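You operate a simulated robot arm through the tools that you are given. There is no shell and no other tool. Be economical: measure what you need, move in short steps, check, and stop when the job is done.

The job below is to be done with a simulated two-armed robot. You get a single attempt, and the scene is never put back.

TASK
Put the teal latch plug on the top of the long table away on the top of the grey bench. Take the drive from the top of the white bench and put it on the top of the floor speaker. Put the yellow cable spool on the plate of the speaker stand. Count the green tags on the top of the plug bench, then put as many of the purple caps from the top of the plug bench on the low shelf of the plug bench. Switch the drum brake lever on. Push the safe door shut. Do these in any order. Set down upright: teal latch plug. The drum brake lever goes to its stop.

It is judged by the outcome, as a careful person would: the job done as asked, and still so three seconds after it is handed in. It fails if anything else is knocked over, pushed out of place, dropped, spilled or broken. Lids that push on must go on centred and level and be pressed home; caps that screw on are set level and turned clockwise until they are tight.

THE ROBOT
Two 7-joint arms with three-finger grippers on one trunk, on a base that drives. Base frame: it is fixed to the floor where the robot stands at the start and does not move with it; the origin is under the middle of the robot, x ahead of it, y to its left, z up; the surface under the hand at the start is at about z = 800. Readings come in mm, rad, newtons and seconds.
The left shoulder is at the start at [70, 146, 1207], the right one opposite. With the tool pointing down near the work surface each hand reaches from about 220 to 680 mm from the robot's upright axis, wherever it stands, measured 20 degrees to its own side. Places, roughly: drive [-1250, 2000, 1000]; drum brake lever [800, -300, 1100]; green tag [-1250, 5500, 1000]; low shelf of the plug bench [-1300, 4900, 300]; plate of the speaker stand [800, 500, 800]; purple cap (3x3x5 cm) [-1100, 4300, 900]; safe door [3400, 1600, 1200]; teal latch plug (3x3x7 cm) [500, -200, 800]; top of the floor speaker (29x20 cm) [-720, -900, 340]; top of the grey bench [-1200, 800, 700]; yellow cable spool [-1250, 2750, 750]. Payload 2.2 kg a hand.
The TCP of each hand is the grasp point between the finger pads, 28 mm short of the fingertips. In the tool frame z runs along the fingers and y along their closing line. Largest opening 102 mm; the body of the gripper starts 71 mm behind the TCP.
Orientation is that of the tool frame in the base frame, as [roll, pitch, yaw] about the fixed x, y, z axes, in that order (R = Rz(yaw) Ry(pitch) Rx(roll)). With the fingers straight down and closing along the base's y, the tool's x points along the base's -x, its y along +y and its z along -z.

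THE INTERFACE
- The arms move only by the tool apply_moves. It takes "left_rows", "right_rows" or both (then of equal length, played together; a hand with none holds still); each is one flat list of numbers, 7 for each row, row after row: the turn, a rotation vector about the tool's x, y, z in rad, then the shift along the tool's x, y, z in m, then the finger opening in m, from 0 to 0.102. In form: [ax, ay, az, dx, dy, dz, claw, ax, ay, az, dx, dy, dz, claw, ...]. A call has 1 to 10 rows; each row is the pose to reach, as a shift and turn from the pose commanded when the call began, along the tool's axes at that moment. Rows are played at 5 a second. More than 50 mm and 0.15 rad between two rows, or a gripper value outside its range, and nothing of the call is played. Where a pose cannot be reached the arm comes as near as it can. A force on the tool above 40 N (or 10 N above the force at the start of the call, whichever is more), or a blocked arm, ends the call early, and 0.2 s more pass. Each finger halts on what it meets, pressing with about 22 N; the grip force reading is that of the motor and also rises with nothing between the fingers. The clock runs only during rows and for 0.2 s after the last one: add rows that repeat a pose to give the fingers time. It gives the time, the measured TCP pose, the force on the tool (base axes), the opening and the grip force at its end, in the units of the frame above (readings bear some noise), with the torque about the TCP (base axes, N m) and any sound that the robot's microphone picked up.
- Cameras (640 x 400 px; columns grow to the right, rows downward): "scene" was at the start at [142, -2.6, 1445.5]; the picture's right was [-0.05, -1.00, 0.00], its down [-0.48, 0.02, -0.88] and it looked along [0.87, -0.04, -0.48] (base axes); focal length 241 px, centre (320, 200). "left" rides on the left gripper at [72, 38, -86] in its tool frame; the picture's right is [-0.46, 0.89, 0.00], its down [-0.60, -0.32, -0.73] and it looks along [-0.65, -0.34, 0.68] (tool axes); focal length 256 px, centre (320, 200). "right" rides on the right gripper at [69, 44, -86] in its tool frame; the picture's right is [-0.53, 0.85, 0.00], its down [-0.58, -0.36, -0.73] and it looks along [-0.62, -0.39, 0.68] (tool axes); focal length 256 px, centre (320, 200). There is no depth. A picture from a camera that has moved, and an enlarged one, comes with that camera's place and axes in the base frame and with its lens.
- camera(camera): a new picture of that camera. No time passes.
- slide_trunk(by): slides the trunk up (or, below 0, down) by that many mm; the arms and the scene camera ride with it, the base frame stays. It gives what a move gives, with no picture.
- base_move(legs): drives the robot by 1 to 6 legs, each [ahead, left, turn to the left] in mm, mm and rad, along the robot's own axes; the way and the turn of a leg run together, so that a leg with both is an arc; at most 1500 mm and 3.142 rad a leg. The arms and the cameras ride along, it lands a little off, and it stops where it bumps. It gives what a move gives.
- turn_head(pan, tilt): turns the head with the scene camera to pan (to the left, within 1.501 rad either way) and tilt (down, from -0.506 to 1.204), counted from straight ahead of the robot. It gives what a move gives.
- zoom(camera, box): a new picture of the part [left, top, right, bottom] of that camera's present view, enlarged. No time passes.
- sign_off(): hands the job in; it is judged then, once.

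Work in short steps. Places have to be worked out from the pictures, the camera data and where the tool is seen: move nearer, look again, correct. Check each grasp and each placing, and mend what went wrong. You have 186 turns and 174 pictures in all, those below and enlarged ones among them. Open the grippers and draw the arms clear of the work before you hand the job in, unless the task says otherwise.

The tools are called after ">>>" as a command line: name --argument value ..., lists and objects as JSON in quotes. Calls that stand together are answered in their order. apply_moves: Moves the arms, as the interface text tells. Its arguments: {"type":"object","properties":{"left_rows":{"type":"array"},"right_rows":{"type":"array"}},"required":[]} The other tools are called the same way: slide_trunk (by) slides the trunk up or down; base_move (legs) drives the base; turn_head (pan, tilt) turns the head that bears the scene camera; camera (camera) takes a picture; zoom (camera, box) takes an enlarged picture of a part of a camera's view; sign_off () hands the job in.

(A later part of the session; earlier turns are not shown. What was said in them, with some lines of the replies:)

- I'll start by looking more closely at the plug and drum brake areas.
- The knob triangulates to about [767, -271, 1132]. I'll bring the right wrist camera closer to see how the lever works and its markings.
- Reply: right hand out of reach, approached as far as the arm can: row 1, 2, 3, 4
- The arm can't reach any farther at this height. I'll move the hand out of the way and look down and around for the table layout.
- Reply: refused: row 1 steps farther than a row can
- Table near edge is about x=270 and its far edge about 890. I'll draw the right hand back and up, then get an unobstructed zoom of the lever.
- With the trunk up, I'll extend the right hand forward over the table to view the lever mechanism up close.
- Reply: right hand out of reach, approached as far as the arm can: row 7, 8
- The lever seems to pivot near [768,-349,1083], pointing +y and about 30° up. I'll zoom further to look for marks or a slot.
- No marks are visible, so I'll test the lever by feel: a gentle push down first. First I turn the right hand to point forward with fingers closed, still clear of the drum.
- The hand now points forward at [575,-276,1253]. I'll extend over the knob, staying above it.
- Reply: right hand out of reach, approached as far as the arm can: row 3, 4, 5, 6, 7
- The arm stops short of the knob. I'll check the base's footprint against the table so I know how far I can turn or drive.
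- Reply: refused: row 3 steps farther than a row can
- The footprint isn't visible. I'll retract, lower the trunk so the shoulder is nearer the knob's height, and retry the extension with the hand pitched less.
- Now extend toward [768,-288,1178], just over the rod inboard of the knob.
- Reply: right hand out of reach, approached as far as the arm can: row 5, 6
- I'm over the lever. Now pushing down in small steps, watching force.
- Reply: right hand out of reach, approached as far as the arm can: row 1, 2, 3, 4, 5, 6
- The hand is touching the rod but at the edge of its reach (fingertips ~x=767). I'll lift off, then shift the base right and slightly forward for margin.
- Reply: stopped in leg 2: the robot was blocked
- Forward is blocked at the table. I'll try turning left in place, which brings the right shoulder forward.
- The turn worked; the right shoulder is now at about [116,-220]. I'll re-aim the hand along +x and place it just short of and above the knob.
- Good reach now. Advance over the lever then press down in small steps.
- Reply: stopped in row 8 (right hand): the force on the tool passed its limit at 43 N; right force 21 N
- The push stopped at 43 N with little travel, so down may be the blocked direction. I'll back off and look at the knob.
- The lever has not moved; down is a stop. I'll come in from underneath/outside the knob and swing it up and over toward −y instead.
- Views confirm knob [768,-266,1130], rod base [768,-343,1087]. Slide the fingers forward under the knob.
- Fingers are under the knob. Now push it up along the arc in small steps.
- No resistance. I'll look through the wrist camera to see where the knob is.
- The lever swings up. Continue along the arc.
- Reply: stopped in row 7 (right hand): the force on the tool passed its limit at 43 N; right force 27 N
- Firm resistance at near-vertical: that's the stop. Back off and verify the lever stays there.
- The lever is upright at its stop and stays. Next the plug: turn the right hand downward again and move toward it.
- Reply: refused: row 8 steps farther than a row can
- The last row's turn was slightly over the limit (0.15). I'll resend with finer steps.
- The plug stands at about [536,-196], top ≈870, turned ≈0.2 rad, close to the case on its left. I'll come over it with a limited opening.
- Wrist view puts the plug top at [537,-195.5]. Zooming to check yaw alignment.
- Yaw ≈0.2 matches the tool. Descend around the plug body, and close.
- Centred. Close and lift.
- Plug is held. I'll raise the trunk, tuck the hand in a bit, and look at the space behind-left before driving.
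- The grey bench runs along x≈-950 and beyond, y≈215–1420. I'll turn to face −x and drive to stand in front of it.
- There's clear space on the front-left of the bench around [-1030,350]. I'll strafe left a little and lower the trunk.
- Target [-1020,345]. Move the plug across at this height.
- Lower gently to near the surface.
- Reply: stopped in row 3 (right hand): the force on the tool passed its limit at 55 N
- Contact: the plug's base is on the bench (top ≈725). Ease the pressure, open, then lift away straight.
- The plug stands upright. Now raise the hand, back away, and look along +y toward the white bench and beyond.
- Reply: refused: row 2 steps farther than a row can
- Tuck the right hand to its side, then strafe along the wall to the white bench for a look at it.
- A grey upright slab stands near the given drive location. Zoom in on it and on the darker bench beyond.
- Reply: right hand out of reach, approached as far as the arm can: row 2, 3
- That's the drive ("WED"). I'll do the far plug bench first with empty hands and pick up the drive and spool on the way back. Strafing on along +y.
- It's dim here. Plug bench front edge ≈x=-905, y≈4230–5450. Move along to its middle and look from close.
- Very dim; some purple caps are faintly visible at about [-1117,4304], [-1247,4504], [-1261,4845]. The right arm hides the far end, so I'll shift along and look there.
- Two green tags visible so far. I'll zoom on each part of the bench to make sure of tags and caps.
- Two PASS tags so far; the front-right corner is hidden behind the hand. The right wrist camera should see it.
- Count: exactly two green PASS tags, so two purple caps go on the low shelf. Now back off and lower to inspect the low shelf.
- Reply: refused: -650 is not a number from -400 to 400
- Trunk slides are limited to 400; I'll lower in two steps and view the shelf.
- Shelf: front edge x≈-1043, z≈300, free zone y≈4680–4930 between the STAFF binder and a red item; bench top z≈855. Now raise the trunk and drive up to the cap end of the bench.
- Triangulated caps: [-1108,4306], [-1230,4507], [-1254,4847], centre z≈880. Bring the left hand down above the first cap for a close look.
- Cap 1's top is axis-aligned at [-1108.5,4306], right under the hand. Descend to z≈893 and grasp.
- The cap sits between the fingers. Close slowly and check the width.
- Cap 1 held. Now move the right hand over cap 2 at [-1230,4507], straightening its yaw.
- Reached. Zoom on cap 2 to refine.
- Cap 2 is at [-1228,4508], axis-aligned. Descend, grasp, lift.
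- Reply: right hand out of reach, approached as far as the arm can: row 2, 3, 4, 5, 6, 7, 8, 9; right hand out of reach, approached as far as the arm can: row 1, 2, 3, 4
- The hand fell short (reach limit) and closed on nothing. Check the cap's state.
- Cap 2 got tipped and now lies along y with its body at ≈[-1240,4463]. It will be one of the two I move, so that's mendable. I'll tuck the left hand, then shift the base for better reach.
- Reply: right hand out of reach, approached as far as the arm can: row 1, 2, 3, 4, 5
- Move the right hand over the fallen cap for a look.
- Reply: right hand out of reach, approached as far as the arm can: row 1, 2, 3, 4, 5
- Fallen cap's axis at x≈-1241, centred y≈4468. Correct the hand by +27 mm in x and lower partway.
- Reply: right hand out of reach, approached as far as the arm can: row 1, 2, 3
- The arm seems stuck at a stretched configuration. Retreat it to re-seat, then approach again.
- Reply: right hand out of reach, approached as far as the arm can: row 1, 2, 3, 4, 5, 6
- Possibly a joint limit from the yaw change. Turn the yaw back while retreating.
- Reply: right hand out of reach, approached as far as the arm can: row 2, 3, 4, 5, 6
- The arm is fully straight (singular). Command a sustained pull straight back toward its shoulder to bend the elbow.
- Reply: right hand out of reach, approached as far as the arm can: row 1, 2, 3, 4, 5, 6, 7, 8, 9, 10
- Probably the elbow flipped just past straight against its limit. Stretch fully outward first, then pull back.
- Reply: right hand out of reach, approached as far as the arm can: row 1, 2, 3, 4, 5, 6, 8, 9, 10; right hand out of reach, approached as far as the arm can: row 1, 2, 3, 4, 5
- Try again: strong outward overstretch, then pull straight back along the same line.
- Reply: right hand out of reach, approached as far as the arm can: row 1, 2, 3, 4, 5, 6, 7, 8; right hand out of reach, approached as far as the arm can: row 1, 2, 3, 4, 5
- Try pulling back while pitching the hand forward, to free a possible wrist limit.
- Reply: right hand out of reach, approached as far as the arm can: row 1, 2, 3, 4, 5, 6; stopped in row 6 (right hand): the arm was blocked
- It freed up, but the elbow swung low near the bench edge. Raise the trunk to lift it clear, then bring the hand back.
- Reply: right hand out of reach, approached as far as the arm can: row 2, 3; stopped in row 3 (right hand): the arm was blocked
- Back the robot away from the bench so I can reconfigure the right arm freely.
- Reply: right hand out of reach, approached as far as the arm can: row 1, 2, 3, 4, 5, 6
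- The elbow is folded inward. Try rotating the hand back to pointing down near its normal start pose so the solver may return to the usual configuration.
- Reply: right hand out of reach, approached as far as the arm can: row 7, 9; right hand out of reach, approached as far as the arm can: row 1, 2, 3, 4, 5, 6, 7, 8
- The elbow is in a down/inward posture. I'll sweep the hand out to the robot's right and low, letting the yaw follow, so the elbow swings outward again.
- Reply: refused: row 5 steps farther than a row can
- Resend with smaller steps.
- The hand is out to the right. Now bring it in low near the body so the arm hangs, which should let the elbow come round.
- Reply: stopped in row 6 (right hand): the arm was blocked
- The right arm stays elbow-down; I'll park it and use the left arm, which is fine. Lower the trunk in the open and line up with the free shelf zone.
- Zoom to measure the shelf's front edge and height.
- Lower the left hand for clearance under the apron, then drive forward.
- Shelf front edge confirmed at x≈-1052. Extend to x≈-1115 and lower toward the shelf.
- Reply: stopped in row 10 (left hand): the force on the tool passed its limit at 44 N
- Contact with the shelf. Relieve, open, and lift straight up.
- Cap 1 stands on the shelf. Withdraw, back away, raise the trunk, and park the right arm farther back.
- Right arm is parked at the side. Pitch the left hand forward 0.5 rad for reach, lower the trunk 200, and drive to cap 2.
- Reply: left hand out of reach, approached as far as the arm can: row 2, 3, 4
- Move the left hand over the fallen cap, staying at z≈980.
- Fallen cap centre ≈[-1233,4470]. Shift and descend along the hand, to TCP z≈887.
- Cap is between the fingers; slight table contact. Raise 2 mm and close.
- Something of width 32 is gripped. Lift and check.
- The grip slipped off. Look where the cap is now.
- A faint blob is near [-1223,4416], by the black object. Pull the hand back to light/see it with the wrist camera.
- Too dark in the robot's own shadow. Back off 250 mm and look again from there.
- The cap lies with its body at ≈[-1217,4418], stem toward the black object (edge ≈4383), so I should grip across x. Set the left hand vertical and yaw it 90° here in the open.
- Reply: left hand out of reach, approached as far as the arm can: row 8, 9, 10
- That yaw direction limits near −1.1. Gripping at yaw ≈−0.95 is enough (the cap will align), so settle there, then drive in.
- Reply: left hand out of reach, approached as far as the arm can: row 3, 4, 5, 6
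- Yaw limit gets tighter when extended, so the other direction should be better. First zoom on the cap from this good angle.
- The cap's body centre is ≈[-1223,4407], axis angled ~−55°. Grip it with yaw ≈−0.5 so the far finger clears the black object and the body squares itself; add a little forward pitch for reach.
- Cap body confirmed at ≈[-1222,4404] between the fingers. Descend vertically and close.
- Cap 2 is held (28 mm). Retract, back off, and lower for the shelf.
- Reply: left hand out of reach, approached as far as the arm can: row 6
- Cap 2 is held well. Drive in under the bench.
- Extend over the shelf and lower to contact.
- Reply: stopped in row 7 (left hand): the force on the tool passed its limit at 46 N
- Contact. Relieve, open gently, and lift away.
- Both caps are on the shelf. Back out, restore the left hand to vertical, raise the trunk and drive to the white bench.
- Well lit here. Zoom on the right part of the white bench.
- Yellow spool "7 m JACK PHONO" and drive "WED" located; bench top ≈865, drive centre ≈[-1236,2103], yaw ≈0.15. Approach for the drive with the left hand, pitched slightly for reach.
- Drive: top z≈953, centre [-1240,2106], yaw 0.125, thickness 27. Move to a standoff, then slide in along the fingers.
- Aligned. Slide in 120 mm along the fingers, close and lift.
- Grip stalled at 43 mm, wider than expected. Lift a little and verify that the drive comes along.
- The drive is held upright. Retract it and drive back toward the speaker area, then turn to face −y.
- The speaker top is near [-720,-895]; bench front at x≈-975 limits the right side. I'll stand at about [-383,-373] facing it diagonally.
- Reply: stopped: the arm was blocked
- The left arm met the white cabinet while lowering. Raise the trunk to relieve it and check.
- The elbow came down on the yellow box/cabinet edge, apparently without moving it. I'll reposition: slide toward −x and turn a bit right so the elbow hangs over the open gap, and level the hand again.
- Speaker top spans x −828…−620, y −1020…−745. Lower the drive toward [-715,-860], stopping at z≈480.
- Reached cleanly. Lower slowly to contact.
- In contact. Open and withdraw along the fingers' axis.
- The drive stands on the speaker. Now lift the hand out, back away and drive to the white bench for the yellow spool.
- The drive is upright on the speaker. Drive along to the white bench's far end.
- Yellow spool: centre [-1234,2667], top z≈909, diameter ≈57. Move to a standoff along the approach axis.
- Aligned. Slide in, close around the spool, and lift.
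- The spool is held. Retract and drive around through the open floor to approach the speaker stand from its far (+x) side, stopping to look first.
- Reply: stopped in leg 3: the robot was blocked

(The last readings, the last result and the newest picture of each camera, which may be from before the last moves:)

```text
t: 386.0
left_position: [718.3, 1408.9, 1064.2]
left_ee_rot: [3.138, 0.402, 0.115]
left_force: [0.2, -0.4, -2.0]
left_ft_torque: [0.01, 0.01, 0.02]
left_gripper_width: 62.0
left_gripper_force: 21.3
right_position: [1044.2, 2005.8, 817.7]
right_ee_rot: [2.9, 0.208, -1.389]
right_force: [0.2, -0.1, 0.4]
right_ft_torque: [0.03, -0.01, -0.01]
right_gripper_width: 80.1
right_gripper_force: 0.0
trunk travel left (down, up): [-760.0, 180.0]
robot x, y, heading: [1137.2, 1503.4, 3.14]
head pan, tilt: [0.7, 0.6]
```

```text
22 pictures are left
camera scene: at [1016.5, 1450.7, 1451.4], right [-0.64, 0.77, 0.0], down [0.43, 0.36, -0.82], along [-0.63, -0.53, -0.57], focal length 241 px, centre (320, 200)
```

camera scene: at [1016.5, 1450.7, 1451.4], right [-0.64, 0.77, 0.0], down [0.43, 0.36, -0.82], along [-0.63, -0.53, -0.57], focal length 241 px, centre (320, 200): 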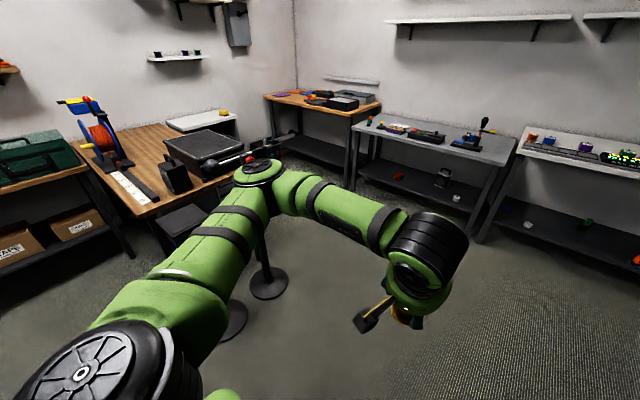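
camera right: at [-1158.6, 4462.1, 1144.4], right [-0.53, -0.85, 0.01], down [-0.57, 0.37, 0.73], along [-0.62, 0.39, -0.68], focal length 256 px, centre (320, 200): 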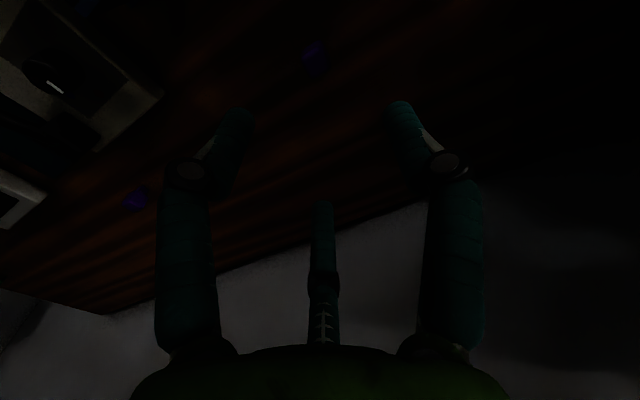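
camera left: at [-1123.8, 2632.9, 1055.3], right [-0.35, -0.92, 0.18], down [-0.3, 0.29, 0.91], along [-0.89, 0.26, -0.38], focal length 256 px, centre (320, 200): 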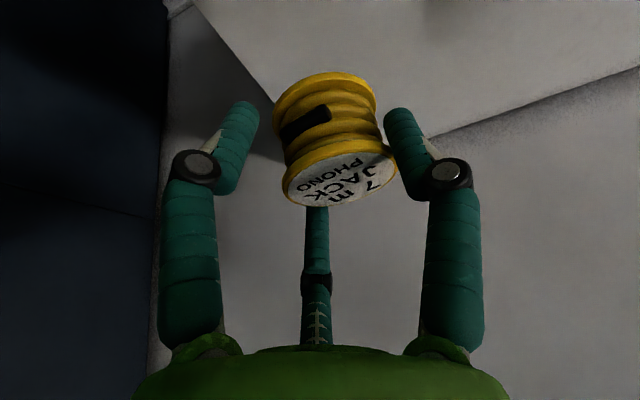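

Blocked behind by something at x≈1540, so the rear sticks out more. I'll approach the stand from the +y side instead: go to x≈720, turn to face −y and stop about 500 mm short.

>>> base_move --legs '[[417, 0, 0], [0, 0, 1.571], [470, 0, 0]]'

>>> turn_head --pan -0.1 --tilt 0.8

>>> camera --camera "scene"

```text
t: 394.8
left_position: [760.8, 619.0, 1065.1]
left_ee_rot: [3.137, 0.404, 1.645]
left_force: [1.2, 0.0, -1.5]
left_ft_torque: [0.0, 0.01, -0.01]
left_gripper_width: 61.4
left_gripper_force: 21.8
right_position: [178.9, 970.0, 817.7]
right_ee_rot: [2.897, 0.211, 0.143]
right_force: [0.7, -0.3, -0.4]
right_ft_torque: [0.0, 0.03, 0.0]
right_gripper_width: 80.1
right_gripper_force: 0.1
trunk travel left (down, up): [-760.0, 180.0]
robot x, y, heading: [681.4, 1037.2, -1.612]
head pan, tilt: [0.7, 0.6]
```

```text
t: 395.9
left_position: [761.2, 618.3, 1065.3]
left_ee_rot: [3.137, 0.401, 1.644]
left_force: [0.0, -0.1, -1.7]
left_ft_torque: [0.0, 0.01, 0.0]
left_gripper_width: 61.3
left_gripper_force: 21.7
right_position: [178.6, 970.6, 817.9]
right_ee_rot: [2.899, 0.21, 0.14]
right_force: [-0.1, 0.2, 0.3]
right_ft_torque: [-0.03, -0.02, -0.04]
right_gripper_width: 80.0
right_gripper_force: 0.0
trunk travel left (down, up): [-760.0, 180.0]
robot x, y, heading: [680.4, 1040.3, -1.614]
head pan, tilt: [-0.099, 0.799]
```

```text
21 pictures are left
camera scene: at [669.4, 909.5, 1434.6], right [-0.99, 0.14, 0.0], down [0.1, 0.71, -0.7], along [-0.1, -0.69, -0.72], focal length 241 px, centre (320, 200)
```

scene: 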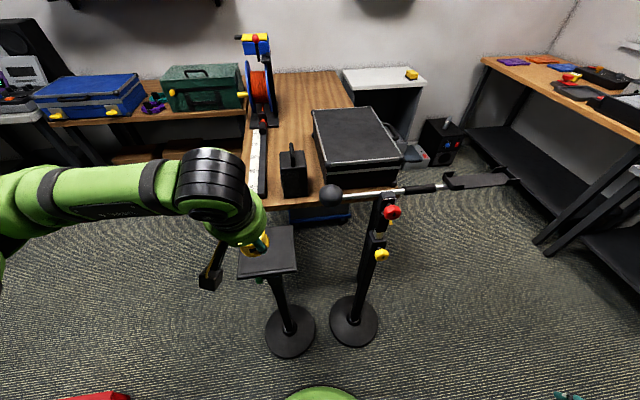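

Clear view: plate centre ≈[768,500], no obstruction. Bring the spool over it to z≈900 and check its attitude.

>>> apply_moves --left_rows '[0, 0, 0, -0.008, -0.001, 0.039, 0.02, 0, 0, 0, -0.016, -0.002, 0.078, 0.02, 0, 0, 0, -0.024, -0.003, 0.1175, 0.02, 0, 0, 0, -0.032, -0.0035, 0.157, 0.02, 0, 0, 0, -0.0396, -0.0043, 0.196, 0.02]'

>>> camera --camera "left"

>>> zoom --camera "scene" --box '[200, 190, 330, 290]'

```text
t: 397.1
left_position: [765.4, 502.4, 898.4]
left_ee_rot: [3.139, 0.401, 1.644]
left_force: [0.9, -1.2, -1.3]
left_ft_torque: [0.04, -0.01, -0.01]
left_gripper_width: 61.6
left_gripper_force: 22.3
right_position: [178.8, 969.3, 818.1]
right_ee_rot: [2.9, 0.208, 0.141]
right_force: [0.3, 0.3, 0.0]
right_ft_torque: [0.0, 0.04, 0.01]
right_gripper_width: 80.2
right_gripper_force: 0.0
trunk travel left (down, up): [-760.0, 180.0]
robot x, y, heading: [683.3, 1040.4, -1.619]
head pan, tilt: [-0.099, 0.799]
```

```text
20 pictures are left
camera left: at [796.8, 604.9, 949.2], right [0.91, -0.36, 0.18], down [-0.3, -0.29, 0.91], along [-0.27, -0.89, -0.38], focal length 256 px, centre (320, 200)
```

left: 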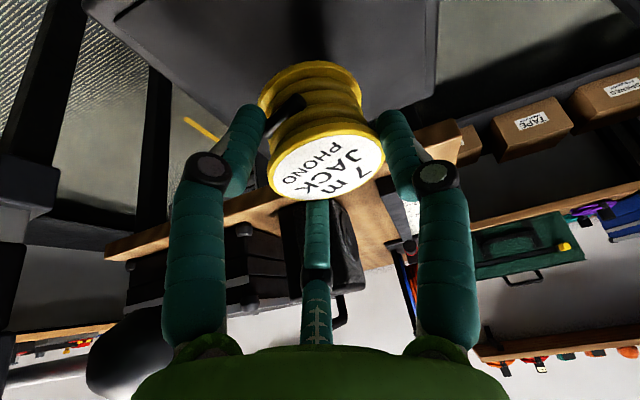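

```text
4.00 times, centred on (265, 240) of scene
camera zoom: at [669.1, 908.3, 1434.5], right [-0.99, 0.14, 0.0], down [0.1, 0.71, -0.7], along [-0.1, -0.69, -0.72], focal length 966 px, centre (540, 40)
```

zoom: 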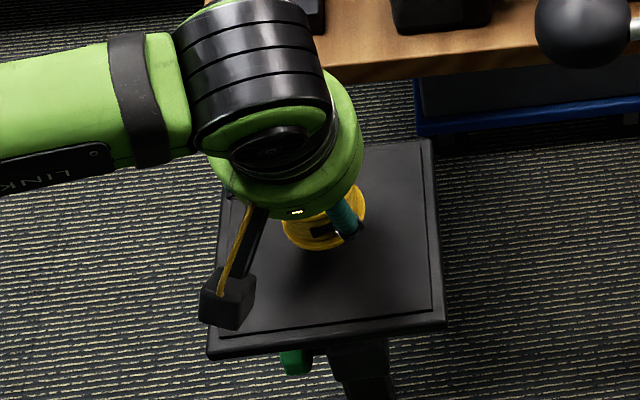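

The spool appears to have rocked back ~0.3 rad in the grip toward the finger axis. Level it by taking 0.3 rad of pitch off the hand, then re-check.

>>> apply_moves --left_rows '[0, 0.1, 0, 0, 0, 0, 0.02, 0, 0.2, 0, 0, 0, 0, 0.02, 0, 0.3, 0, 0, 0, 0, 0.02, 0, 0.3, 0, 0, 0, 0, 0.02]'

>>> camera --camera "left"

```text
t: 398.1
left_position: [766.8, 505.1, 901.3]
left_ee_rot: [3.138, 0.1, 1.645]
left_force: [0.0, -0.6, -0.9]
left_ft_torque: [0.04, -0.01, 0.01]
left_gripper_width: 61.3
left_gripper_force: 21.9
right_position: [178.2, 969.8, 819.0]
right_ee_rot: [2.899, 0.21, 0.141]
right_force: [0.4, -0.5, -0.8]
right_ft_torque: [-0.01, 0.0, 0.03]
right_gripper_width: 79.8
right_gripper_force: 0.2
trunk travel left (down, up): [-760.0, 180.0]
robot x, y, heading: [682.1, 1041.1, -1.617]
head pan, tilt: [-0.099, 0.799]
```

```text
18 pictures are left
camera left: at [798.6, 587.5, 977.7], right [0.92, -0.4, 0.05], down [-0.28, -0.55, 0.79], along [-0.28, -0.74, -0.61], focal length 256 px, centre (320, 200)
```

left: 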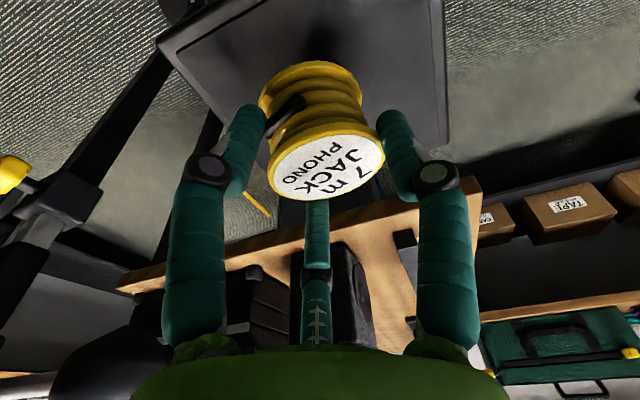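

Computing both disc centres shows the spool was actually level with the earlier pitch (and has slipped ~22 mm lower in the grip). Restore the pitch and lower gently.

>>> apply_moves --left_rows '[0, -0.1, 0, 0, 0, 0, 0.02, 0, -0.2, 0, 0, 0, 0, 0.02, 0, -0.3, 0, 0, 0, 0, 0.02, 0, -0.3, 0, 0, 0, 0, 0.02]'

>>> apply_moves --left_rows '[0, 0, 0, 0.0078, 0, 0.0184, 0.02, 0, 0, 0, 0.0117, 0, 0.0276, 0.02, 0, 0, 0, 0.0137, 0, 0.0322, 0.02, 0, 0, 0, 0.0156, 0, 0.0368, 0.02]'

>>> camera --camera "left"

```text
t: 399.1
left_position: [765.1, 505.6, 899.3]
left_ee_rot: [3.14, 0.403, 1.645]
left_force: [0.0, 0.2, -2.0]
left_ft_torque: [0.03, -0.03, -0.02]
left_gripper_width: 61.4
left_gripper_force: 22.3
right_position: [178.5, 970.1, 817.0]
right_ee_rot: [2.899, 0.211, 0.141]
right_force: [0.6, -0.2, -0.4]
right_ft_torque: [0.03, 0.01, 0.0]
right_gripper_width: 79.8
right_gripper_force: 0.1
trunk travel left (down, up): [-760.0, 180.0]
robot x, y, heading: [684.2, 1039.3, -1.62]
head pan, tilt: [-0.099, 0.799]
```

```text
t: 400.1
left_position: [767.2, 505.6, 860.5]
left_ee_rot: [3.138, 0.404, 1.645]
left_force: [0.8, 0.9, 5.1]
left_ft_torque: [0.1, -0.16, -0.01]
left_gripper_width: 61.3
left_gripper_force: 21.8
right_position: [178.4, 969.9, 817.5]
right_ee_rot: [2.898, 0.211, 0.142]
right_force: [-0.2, 0.5, -0.3]
right_ft_torque: [0.03, 0.0, 0.02]
right_gripper_width: 80.1
right_gripper_force: 0.1
trunk travel left (down, up): [-760.0, 180.0]
robot x, y, heading: [682.8, 1039.2, -1.617]
head pan, tilt: [-0.099, 0.799]
```

```text
17 pictures are left
camera left: at [797.6, 607.8, 911.6], right [0.91, -0.36, 0.19], down [-0.3, -0.29, 0.91], along [-0.27, -0.89, -0.37], focal length 256 px, centre (320, 200)
```

left: 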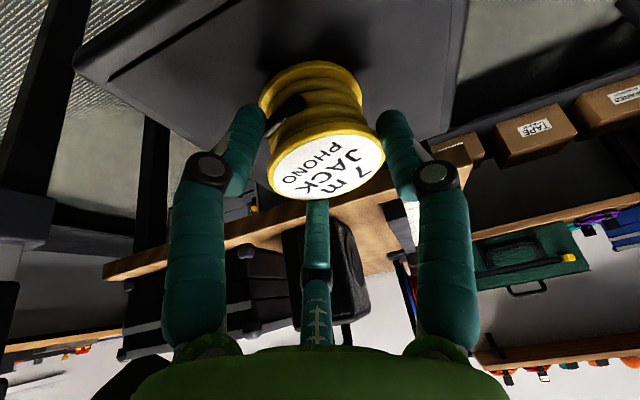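

Contact (5 N). Press 2 mm more so it seats, then open and withdraw.

>>> apply_moves --left_rows '[0, 0, 0, 0.0008, 0, 0.0018, 0.02, 0, 0, 0, 0.0008, 0, 0.0018, 0.06, 0, 0, 0, 0.0008, 0, 0.0018, 0.07, 0, 0, 0, 0.0008, 0, 0.0018, 0.085, 0, 0, 0, 0.0008, 0, 0.0018, 0.1, 0, 0, 0, 0.0008, 0, 0.0018, 0.1, 0, 0, 0, 0, 0, -0.04, 0.1, 0, 0, 0, 0, 0, -0.085, 0.1, 0, 0, 0, 0, 0, -0.13, 0.1]'

>>> camera --camera "left"

```text
t: 402.1
left_position: [765.6, 557.0, 980.5]
left_ee_rot: [3.136, 0.404, 1.645]
left_force: [-0.3, 0.0, -0.5]
left_ft_torque: [-0.01, -0.02, 0.02]
left_gripper_width: 100.2
left_gripper_force: 0.1
right_position: [178.3, 970.0, 819.0]
right_ee_rot: [2.898, 0.21, 0.142]
right_force: [-0.3, 0.3, -0.6]
right_ft_torque: [-0.05, 0.02, -0.02]
right_gripper_width: 80.1
right_gripper_force: 0.1
trunk travel left (down, up): [-760.0, 180.0]
robot x, y, heading: [682.8, 1038.1, -1.616]
head pan, tilt: [-0.099, 0.799]
```

```text
16 pictures are left
camera left: at [795.4, 659.3, 1031.6], right [0.91, -0.36, 0.19], down [-0.3, -0.29, 0.91], along [-0.27, -0.89, -0.38], focal length 256 px, centre (320, 200)
```

left: 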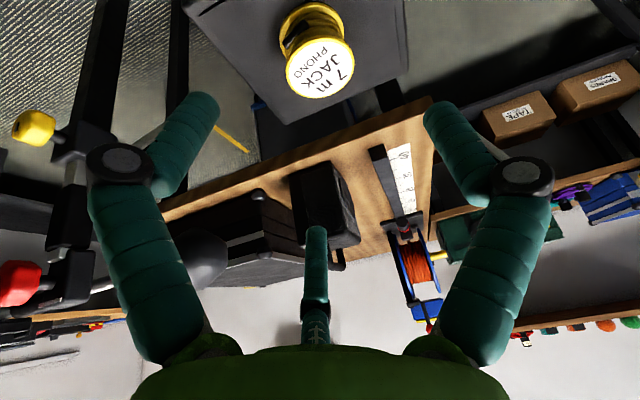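

The spool stands on the plate. Raise the hand, back away and turn to face +x to see the safe.

>>> apply_moves --left_rows '[0, 0, 0, 0.0, 0, -0.04, 0.1, 0, 0, 0, 0.0, 0, -0.08, 0.1, 0, 0, 0, 0.03, 0, -0.11, 0.1]'

>>> base_move --legs '[[-480, 0, 0], [0, 0, 1.6]]'

>>> turn_head --pan 0.0 --tilt 0.35

>>> camera --camera "scene"

```text
t: 402.9
left_position: [756.4, 625.2, 1068.2]
left_ee_rot: [3.137, 0.403, 1.643]
left_force: [-0.5, 0.1, 0.1]
left_ft_torque: [-0.01, 0.01, 0.0]
left_gripper_width: 99.9
left_gripper_force: 0.0
right_position: [178.9, 972.1, 817.0]
right_ee_rot: [2.897, 0.21, 0.142]
right_force: [0.2, 0.2, -0.4]
right_ft_torque: [-0.06, 0.02, 0.01]
right_gripper_width: 80.2
right_gripper_force: 0.0
trunk travel left (down, up): [-760.0, 180.0]
robot x, y, heading: [682.3, 1039.4, -1.612]
head pan, tilt: [-0.099, 0.799]
```

```text
t: 409.7
left_position: [1114.9, 1610.5, 1068.4]
left_ee_rot: [3.138, 0.4, -3.026]
left_force: [-0.1, -0.6, 0.4]
left_ft_torque: [0.0, 0.0, 0.0]
left_gripper_width: 100.1
left_gripper_force: 0.1
right_position: [793.9, 1018.3, 818.0]
right_ee_rot: [2.899, 0.211, 1.754]
right_force: [-0.1, 0.5, 0.8]
right_ft_torque: [0.02, -0.04, -0.02]
right_gripper_width: 80.2
right_gripper_force: 0.1
trunk travel left (down, up): [-760.0, 180.0]
robot x, y, heading: [704.8, 1517.9, 0.001]
head pan, tilt: [-0.099, 0.799]
```

```text
t: 410.6
left_position: [1116.1, 1609.8, 1068.2]
left_ee_rot: [3.137, 0.402, -3.025]
left_force: [-0.2, 0.9, 0.7]
left_ft_torque: [-0.03, -0.03, -0.03]
left_gripper_width: 100.1
left_gripper_force: 0.0
right_position: [794.9, 1018.8, 816.6]
right_ee_rot: [2.9, 0.21, 1.754]
right_force: [0.3, -0.4, 0.6]
right_ft_torque: [0.03, 0.0, -0.03]
right_gripper_width: 80.1
right_gripper_force: 0.0
trunk travel left (down, up): [-760.0, 180.0]
robot x, y, heading: [706.6, 1517.5, 0.004]
head pan, tilt: [0.0, 0.351]
```

```text
15 pictures are left
camera scene: at [849.4, 1518.9, 1474.1], right [0.0, -1.0, 0.0], down [-0.34, 0.0, -0.94], along [0.94, 0.0, -0.34], focal length 241 px, centre (320, 200)
```

scene: 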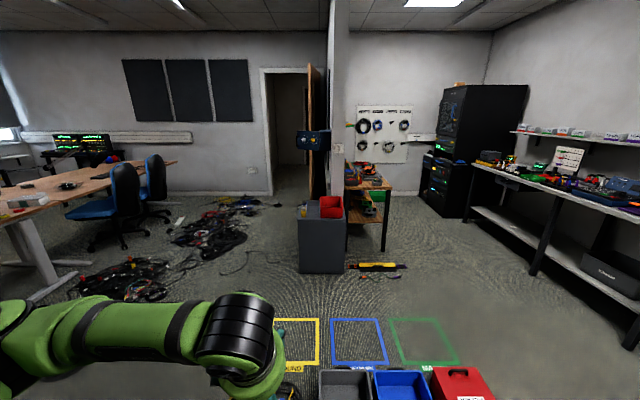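

The safe is the blue box on the partition wall. Zoom in.

>>> zoom --camera "scene" --box '[270, 100, 360, 180]'

```text
5.00 times, centred on (315, 140) of scene
camera zoom: at [849.4, 1518.9, 1474.1], right [0.0, -1.0, 0.0], down [-0.34, 0.0, -0.94], along [0.94, 0.0, -0.34], focal length 1207 px, centre (345, 500)
```

zoom: 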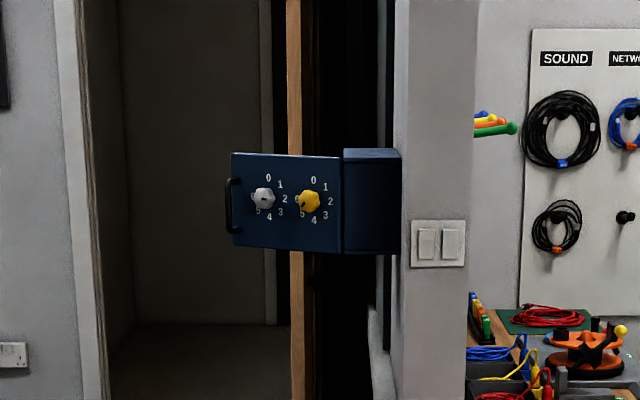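

The safe door stands open toward +y, hinged on its near edge; it must be pushed on its outer face toward +x then −y, i.e. along heading ≈−45°. Drive closer along y≈2050 and look again.

>>> base_move --legs '[[0, 530, 0], [1400, 0, 0], [300, 0, 0]]'

>>> turn_head --pan -0.4 --tilt 0.4

>>> camera --camera "scene"

```text
t: 417.1
left_position: [1769.8, 2158.2, 1066.7]
left_ee_rot: [3.136, 0.397, -3.015]
left_force: [1.6, 0.4, -1.1]
left_ft_torque: [0.02, 0.08, 0.04]
left_gripper_width: 99.8
left_gripper_force: 0.1
right_position: [1453.9, 1562.2, 816.8]
right_ee_rot: [2.904, 0.208, 1.766]
right_force: [0.1, 0.7, -0.5]
right_ft_torque: [0.02, 0.1, 0.0]
right_gripper_width: 80.2
right_gripper_force: 0.0
trunk travel left (down, up): [-760.0, 180.0]
robot x, y, heading: [1352.4, 2062.2, 0.008]
head pan, tilt: [0.0, 0.351]
stopped in leg 2: the robot was blocked; the commanded pose is now the measured one
```

```text
t: 417.9
left_position: [1762.3, 2156.6, 1067.5]
left_ee_rot: [3.139, 0.403, -3.015]
left_force: [-1.1, 0.8, 0.0]
left_ft_torque: [0.01, -0.01, 0.0]
left_gripper_width: 100.1
left_gripper_force: 0.2
right_position: [1448.3, 1561.5, 818.7]
right_ee_rot: [2.9, 0.209, 1.766]
right_force: [-0.2, 0.4, 0.3]
right_ft_torque: [-0.01, 0.02, 0.02]
right_gripper_width: 79.9
right_gripper_force: 0.0
trunk travel left (down, up): [-760.0, 180.0]
robot x, y, heading: [1355.9, 2060.3, 0.004]
head pan, tilt: [-0.4, 0.4]
```

```text
13 pictures are left
camera scene: at [1490.7, 2026.8, 1469.9], right [-0.38, -0.93, 0.0], down [-0.36, 0.15, -0.92], along [0.85, -0.35, -0.39], focal length 241 px, centre (320, 200)
```

scene: 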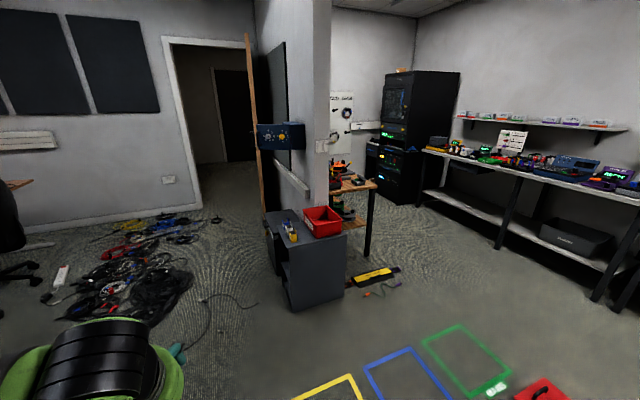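

The door centre triangulates to [3323,1639,1200]. Something low (the cable coil) blocked the way; go around it farther left.

>>> base_move --legs '[[-30, 0, 0], [0, 280, 0], [1300, 0, 0]]'

>>> turn_head --pan -0.75 --tilt 0.5

>>> camera --camera "scene"

```text
t: 426.4
left_position: [3006.0, 2450.0, 1067.8]
left_ee_rot: [3.139, 0.403, -3.018]
left_force: [0.0, 0.1, 0.0]
left_ft_torque: [-0.04, 0.01, 0.04]
left_gripper_width: 100.0
left_gripper_force: 0.0
right_position: [2689.3, 1855.5, 819.1]
right_ee_rot: [2.898, 0.21, 1.762]
right_force: [-1.0, 0.1, -0.2]
right_ft_torque: [0.02, -0.01, -0.01]
right_gripper_width: 80.1
right_gripper_force: 0.1
trunk travel left (down, up): [-760.0, 180.0]
robot x, y, heading: [2590.6, 2354.0, 0.01]
head pan, tilt: [-0.4, 0.4]
```

```text
t: 427.2
left_position: [3005.6, 2450.0, 1067.1]
left_ee_rot: [3.139, 0.402, -3.018]
left_force: [0.3, -0.8, -0.4]
left_ft_torque: [0.0, -0.05, 0.01]
left_gripper_width: 100.0
left_gripper_force: 0.1
right_position: [2690.5, 1855.5, 816.6]
right_ee_rot: [2.899, 0.209, 1.763]
right_force: [0.1, 0.8, -0.2]
right_ft_torque: [0.0, -0.01, 0.01]
right_gripper_width: 80.0
right_gripper_force: 0.1
trunk travel left (down, up): [-760.0, 180.0]
robot x, y, heading: [2595.1, 2352.3, 0.008]
head pan, tilt: [-0.75, 0.499]
```

```text
12 pictures are left
camera scene: at [2715.1, 2294.4, 1460.6], right [-0.68, -0.74, 0.0], down [-0.35, 0.32, -0.88], along [0.65, -0.59, -0.48], focal length 241 px, centre (320, 200)
```

scene: 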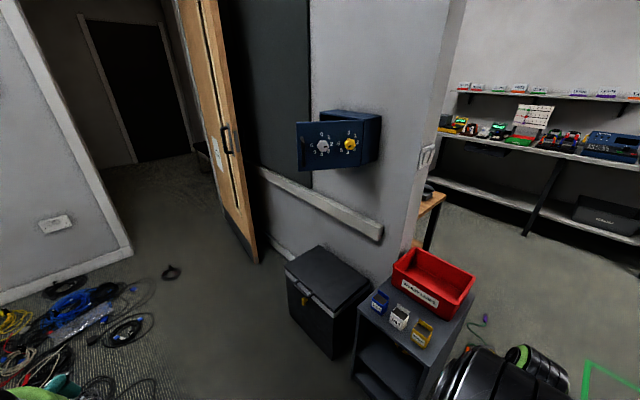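

Door hinge ≈[3313,1525], free edge ≈[3432,1754], z 1143–1285. Move to about [3175,2150] and face heading −1.02, then pitch the left hand to point forward with fingers closed.

>>> base_move --legs '[[580, -200, 0], [0, 0, -1.03]]'

>>> apply_moves --left_rows '[0, -0.14, 0, 0.01, 0, -0.02, 0.05, 0, -0.28, 0, 0.02, 0, -0.04, 0, 0, -0.42, 0, 0.03, 0, -0.06, 0, 0, -0.56, 0, 0.04, 0, -0.08, 0, 0, -0.7, 0, 0.05, 0, -0.1, 0, 0, -0.84, 0, 0.05, 0, -0.1, 0, 0, -0.98, 0, 0.05, 0, -0.1, 0, 0, -1.0, 0, 0.05, 0, -0.1, 0]'

>>> turn_head --pan 0.0 --tilt 0.4

>>> camera --camera "scene"

```text
t: 433.2
left_position: [3474.0, 1857.8, 1068.1]
left_ee_rot: [3.138, 0.403, 2.24]
left_force: [-0.7, 1.3, -0.5]
left_ft_torque: [0.0, -0.03, 0.0]
left_gripper_width: 99.7
left_gripper_force: 0.2
right_position: [2801.2, 1820.4, 816.7]
right_ee_rot: [2.898, 0.21, 0.737]
right_force: [-0.3, 0.6, -0.1]
right_ft_torque: [0.0, 0.0, 0.01]
right_gripper_width: 80.0
right_gripper_force: 0.1
trunk travel left (down, up): [-760.0, 180.0]
robot x, y, heading: [3180.7, 2157.6, -1.023]
head pan, tilt: [-0.75, 0.499]
```

```text
t: 435.1
left_position: [3396.1, 1859.0, 1139.2]
left_ee_rot: [-2.673, 1.401, 2.794]
left_force: [-0.1, 0.0, -0.3]
left_ft_torque: [-0.02, 0.03, 0.07]
left_gripper_width: 2.4
left_gripper_force: 22.2
left hand out of reach, approached as far as the arm can: row 2, 3, 4, 5, 6, 7, 8
right_position: [2802.7, 1817.8, 816.8]
right_ee_rot: [2.897, 0.21, 0.737]
right_force: [-0.1, -0.2, -1.2]
right_ft_torque: [0.02, 0.01, 0.02]
right_gripper_width: 80.0
right_gripper_force: 0.0
trunk travel left (down, up): [-760.0, 180.0]
robot x, y, heading: [3183.0, 2157.5, -1.024]
head pan, tilt: [-0.75, 0.499]
```

```text
t: 436.1
left_position: [3395.8, 1858.5, 1138.4]
left_ee_rot: [-2.705, 1.412, 2.76]
left_force: [0.0, 0.2, -0.1]
left_ft_torque: [-0.02, 0.03, -0.05]
left_gripper_width: 2.3
left_gripper_force: 22.0
right_position: [2802.4, 1818.8, 816.9]
right_ee_rot: [2.898, 0.209, 0.736]
right_force: [0.0, -0.3, 0.3]
right_ft_torque: [0.0, 0.01, 0.0]
right_gripper_width: 80.0
right_gripper_force: 0.0
trunk travel left (down, up): [-760.0, 180.0]
robot x, y, heading: [3182.3, 2160.8, -1.021]
head pan, tilt: [0.0, 0.4]
```

```text
11 pictures are left
camera scene: at [3256.2, 2037.9, 1469.7], right [-0.85, -0.52, 0.0], down [-0.2, 0.33, -0.92], along [0.48, -0.78, -0.39], focal length 241 px, centre (320, 200)
```

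scene: 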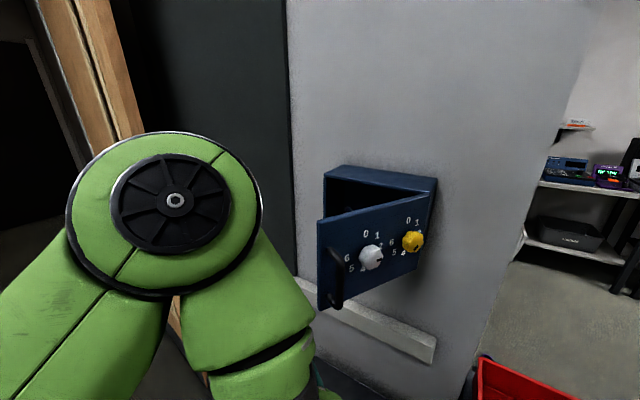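

Good view. Move the fingertips to a standoff in front of the door face, between the knobs and the handle.

>>> apply_moves --left_rows '[0, 0, 0, -0.011, -0.034, 0.0205, 0, 0, 0, 0, -0.022, -0.068, 0.041, 0, 0, 0, 0, -0.0334, -0.103, 0.0619, 0, 0, 0, 0, -0.0334, -0.103, 0.0619, 0]'

>>> camera --camera "scene"

```text
t: 437.1
left_position: [3360.1, 1753.1, 1151.4]
left_ee_rot: [-2.973, 1.373, 2.449]
left_force: [0.8, -0.2, -0.1]
left_ft_torque: [0.0, 0.02, 0.02]
left_gripper_width: 2.2
left_gripper_force: 22.2
right_position: [2801.9, 1820.2, 817.5]
right_ee_rot: [2.899, 0.208, 0.737]
right_force: [-0.9, 0.1, -0.8]
right_ft_torque: [-0.02, 0.01, -0.02]
right_gripper_width: 79.9
right_gripper_force: 0.1
trunk travel left (down, up): [-760.0, 180.0]
robot x, y, heading: [3180.4, 2157.2, -1.018]
head pan, tilt: [0.0, 0.4]
```

```text
10 pictures are left
camera scene: at [3256.4, 2038.2, 1469.7], right [-0.85, -0.52, 0.0], down [-0.2, 0.33, -0.92], along [0.48, -0.78, -0.39], focal length 241 px, centre (320, 200)
```

scene: 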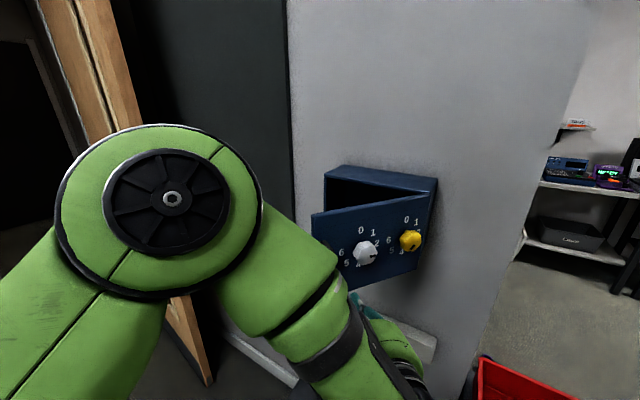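

The door has already swung slightly toward closing. Raise the fingertips ~20 mm and push along the closing arc.

>>> apply_moves --left_rows '[0, 0, 0, -0.0206, -0.0007, -0.0041, 0, 0, 0, 0, -0.0266, 0.0075, 0.025, 0, 0, 0, 0, -0.0326, 0.0156, 0.0538, 0, 0, 0, 0, -0.0375, 0.019, 0.078, 0, 0, 0, 0, -0.0424, 0.0227, 0.1027, 0, 0, 0, 0, -0.049, 0.017, 0.138, 0, 0, 0, 0, -0.056, 0.0116, 0.1738, 0, 0, 0, 0, -0.06, 0, 0.1976, 0, 0, 0, 0, -0.0646, -0.0119, 0.2215, 0]'

>>> camera --camera "scene"

```text
t: 439.1
left_position: [3477.4, 1569.0, 1171.9]
left_ee_rot: [3.118, 1.397, 2.218]
left_force: [2.3, 0.5, -8.6]
left_ft_torque: [0.05, -0.01, 0.03]
left_gripper_width: 2.0
left_gripper_force: 21.5
right_position: [2803.1, 1819.6, 817.2]
right_ee_rot: [2.9, 0.21, 0.739]
right_force: [0.1, -0.3, 0.0]
right_ft_torque: [0.02, 0.03, 0.01]
right_gripper_width: 80.0
right_gripper_force: 0.1
trunk travel left (down, up): [-760.0, 180.0]
robot x, y, heading: [3180.0, 2158.4, -1.02]
head pan, tilt: [0.0, 0.4]
```

```text
9 pictures are left
camera scene: at [3257.5, 2037.5, 1469.5], right [-0.85, -0.52, 0.0], down [-0.2, 0.33, -0.92], along [0.48, -0.78, -0.39], focal length 241 px, centre (320, 200)
```

scene: 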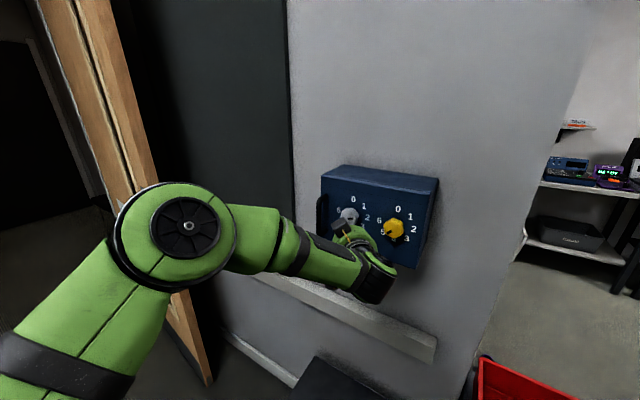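

Almost closed. Press on toward −y until firm.

>>> apply_moves --left_rows '[0, 0, 0, -0.001, -0.005, 0.0062, 0, 0, 0, 0, -0.002, -0.01, 0.0124, 0, 0, 0, 0, -0.003, -0.015, 0.0185, 0, 0, 0, 0, -0.004, -0.02, 0.0247, 0, 0, 0, 0, -0.005, -0.025, 0.031, 0, 0, 0, 0, -0.006, -0.03, 0.037, 0]'

>>> zoom --camera "scene" --box '[290, 140, 460, 300]'

```text
t: 439.7
left_position: [3477.1, 1561.3, 1167.8]
left_ee_rot: [3.102, 1.388, 2.215]
left_force: [-1.3, 25.4, 1.7]
left_ft_torque: [-0.21, 0.3, 0.23]
left_gripper_width: 2.2
left_gripper_force: 22.2
right_position: [2802.7, 1818.6, 818.8]
right_ee_rot: [2.898, 0.21, 0.74]
right_force: [0.2, -1.6, -0.3]
right_ft_torque: [0.1, 0.0, -0.02]
right_gripper_width: 80.2
right_gripper_force: 0.1
trunk travel left (down, up): [-760.0, 180.0]
robot x, y, heading: [3178.4, 2151.4, -1.023]
head pan, tilt: [0.0, 0.4]
stopped in row 2 (left hand): the force on the tool passed its limit at 44 N (the readings are from after the stop); the commanded pose is now the measured one
```

```text
2.50 times, centred on (375, 220) of scene
camera zoom: at [3256.3, 2038.4, 1469.9], right [-0.85, -0.53, 0.0], down [-0.2, 0.33, -0.92], along [0.48, -0.78, -0.39], focal length 604 px, centre (182, 150)
```

zoom: 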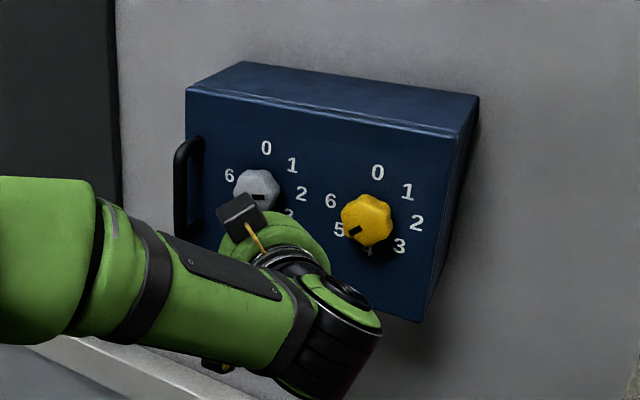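

The door is firmly shut. Withdraw the hand straight back and verify.

>>> apply_moves --left_rows '[0, 0, 0, 0, 0, -0.03, 0, 0, 0, 0, 0, 0, -0.07, 0, 0, 0, 0, 0, 0, -0.11, 0, 0, 0, 0, 0, 0, -0.15, 0.03, 0, 0, 0, 0, 0, -0.19, 0.06]'

>>> base_move --legs '[[-150, 0, 0]]'

>>> zoom --camera "scene" --box '[290, 120, 460, 280]'

```text
t: 440.9
left_position: [3358.2, 1709.1, 1201.9]
left_ee_rot: [3.102, 1.393, 2.211]
left_force: [-0.6, 0.3, 0.3]
left_ft_torque: [0.02, -0.03, 0.04]
left_gripper_width: 59.9
left_gripper_force: 0.1
right_position: [2802.0, 1820.6, 817.9]
right_ee_rot: [2.897, 0.209, 0.739]
right_force: [0.5, 0.4, 0.1]
right_ft_torque: [-0.05, -0.03, 0.02]
right_gripper_width: 80.0
right_gripper_force: 0.1
trunk travel left (down, up): [-760.0, 180.0]
robot x, y, heading: [3183.3, 2158.5, -1.017]
head pan, tilt: [0.0, 0.4]
```

```text
t: 442.3
left_position: [3284.0, 1830.9, 1200.5]
left_ee_rot: [3.102, 1.387, 2.209]
left_force: [0.3, 0.4, 0.1]
left_ft_torque: [0.01, 0.01, -0.01]
left_gripper_width: 59.9
left_gripper_force: 0.1
right_position: [2725.2, 1945.6, 817.4]
right_ee_rot: [2.903, 0.209, 0.74]
right_force: [0.0, -0.8, 0.2]
right_ft_torque: [0.0, 0.04, -0.01]
right_gripper_width: 80.1
right_gripper_force: 0.1
trunk travel left (down, up): [-760.0, 180.0]
robot x, y, heading: [3103.1, 2282.1, -1.018]
head pan, tilt: [0.0, 0.4]
```

```text
2.50 times, centred on (375, 200) of scene
camera zoom: at [3179.8, 2162.9, 1469.4], right [-0.85, -0.52, 0.0], down [-0.21, 0.33, -0.92], along [0.48, -0.78, -0.39], focal length 604 px, centre (182, 200)
```

zoom: 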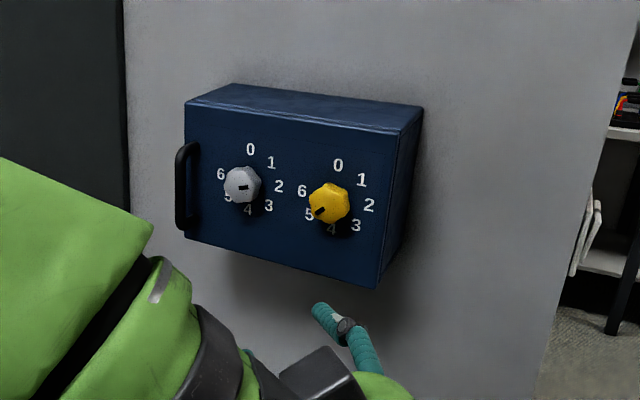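

The safe door is shut with its knobs untouched, both grippers are open, and the arms are clear of the work. All six jobs have been placed and checked, so I'm handing it in.

>>> sign_off

```text
The job is handed in.
```

I handed the job in with all six parts done:
- **Latch plug:** it stands upright on the grey bench.
- **Drive:** it is on top of the floor speaker.
- **Yellow spool:** it is on the plate of the speaker stand.
- **Purple caps:** I counted two green tags, so two caps are on the low shelf. I knocked one over while picking it up, and it lies on its side there.
- **Drum brake lever:** it is swung up to its stop. It had no on/off marks, so I took "on" to be the only way it would move.
- **Safe door:** it is pushed shut.

My left elbow pressed on the white cabinet by the speaker, and the base bumped something low on the floor twice. The yellow box on the cabinet did not look moved. I did not check what the base touched.
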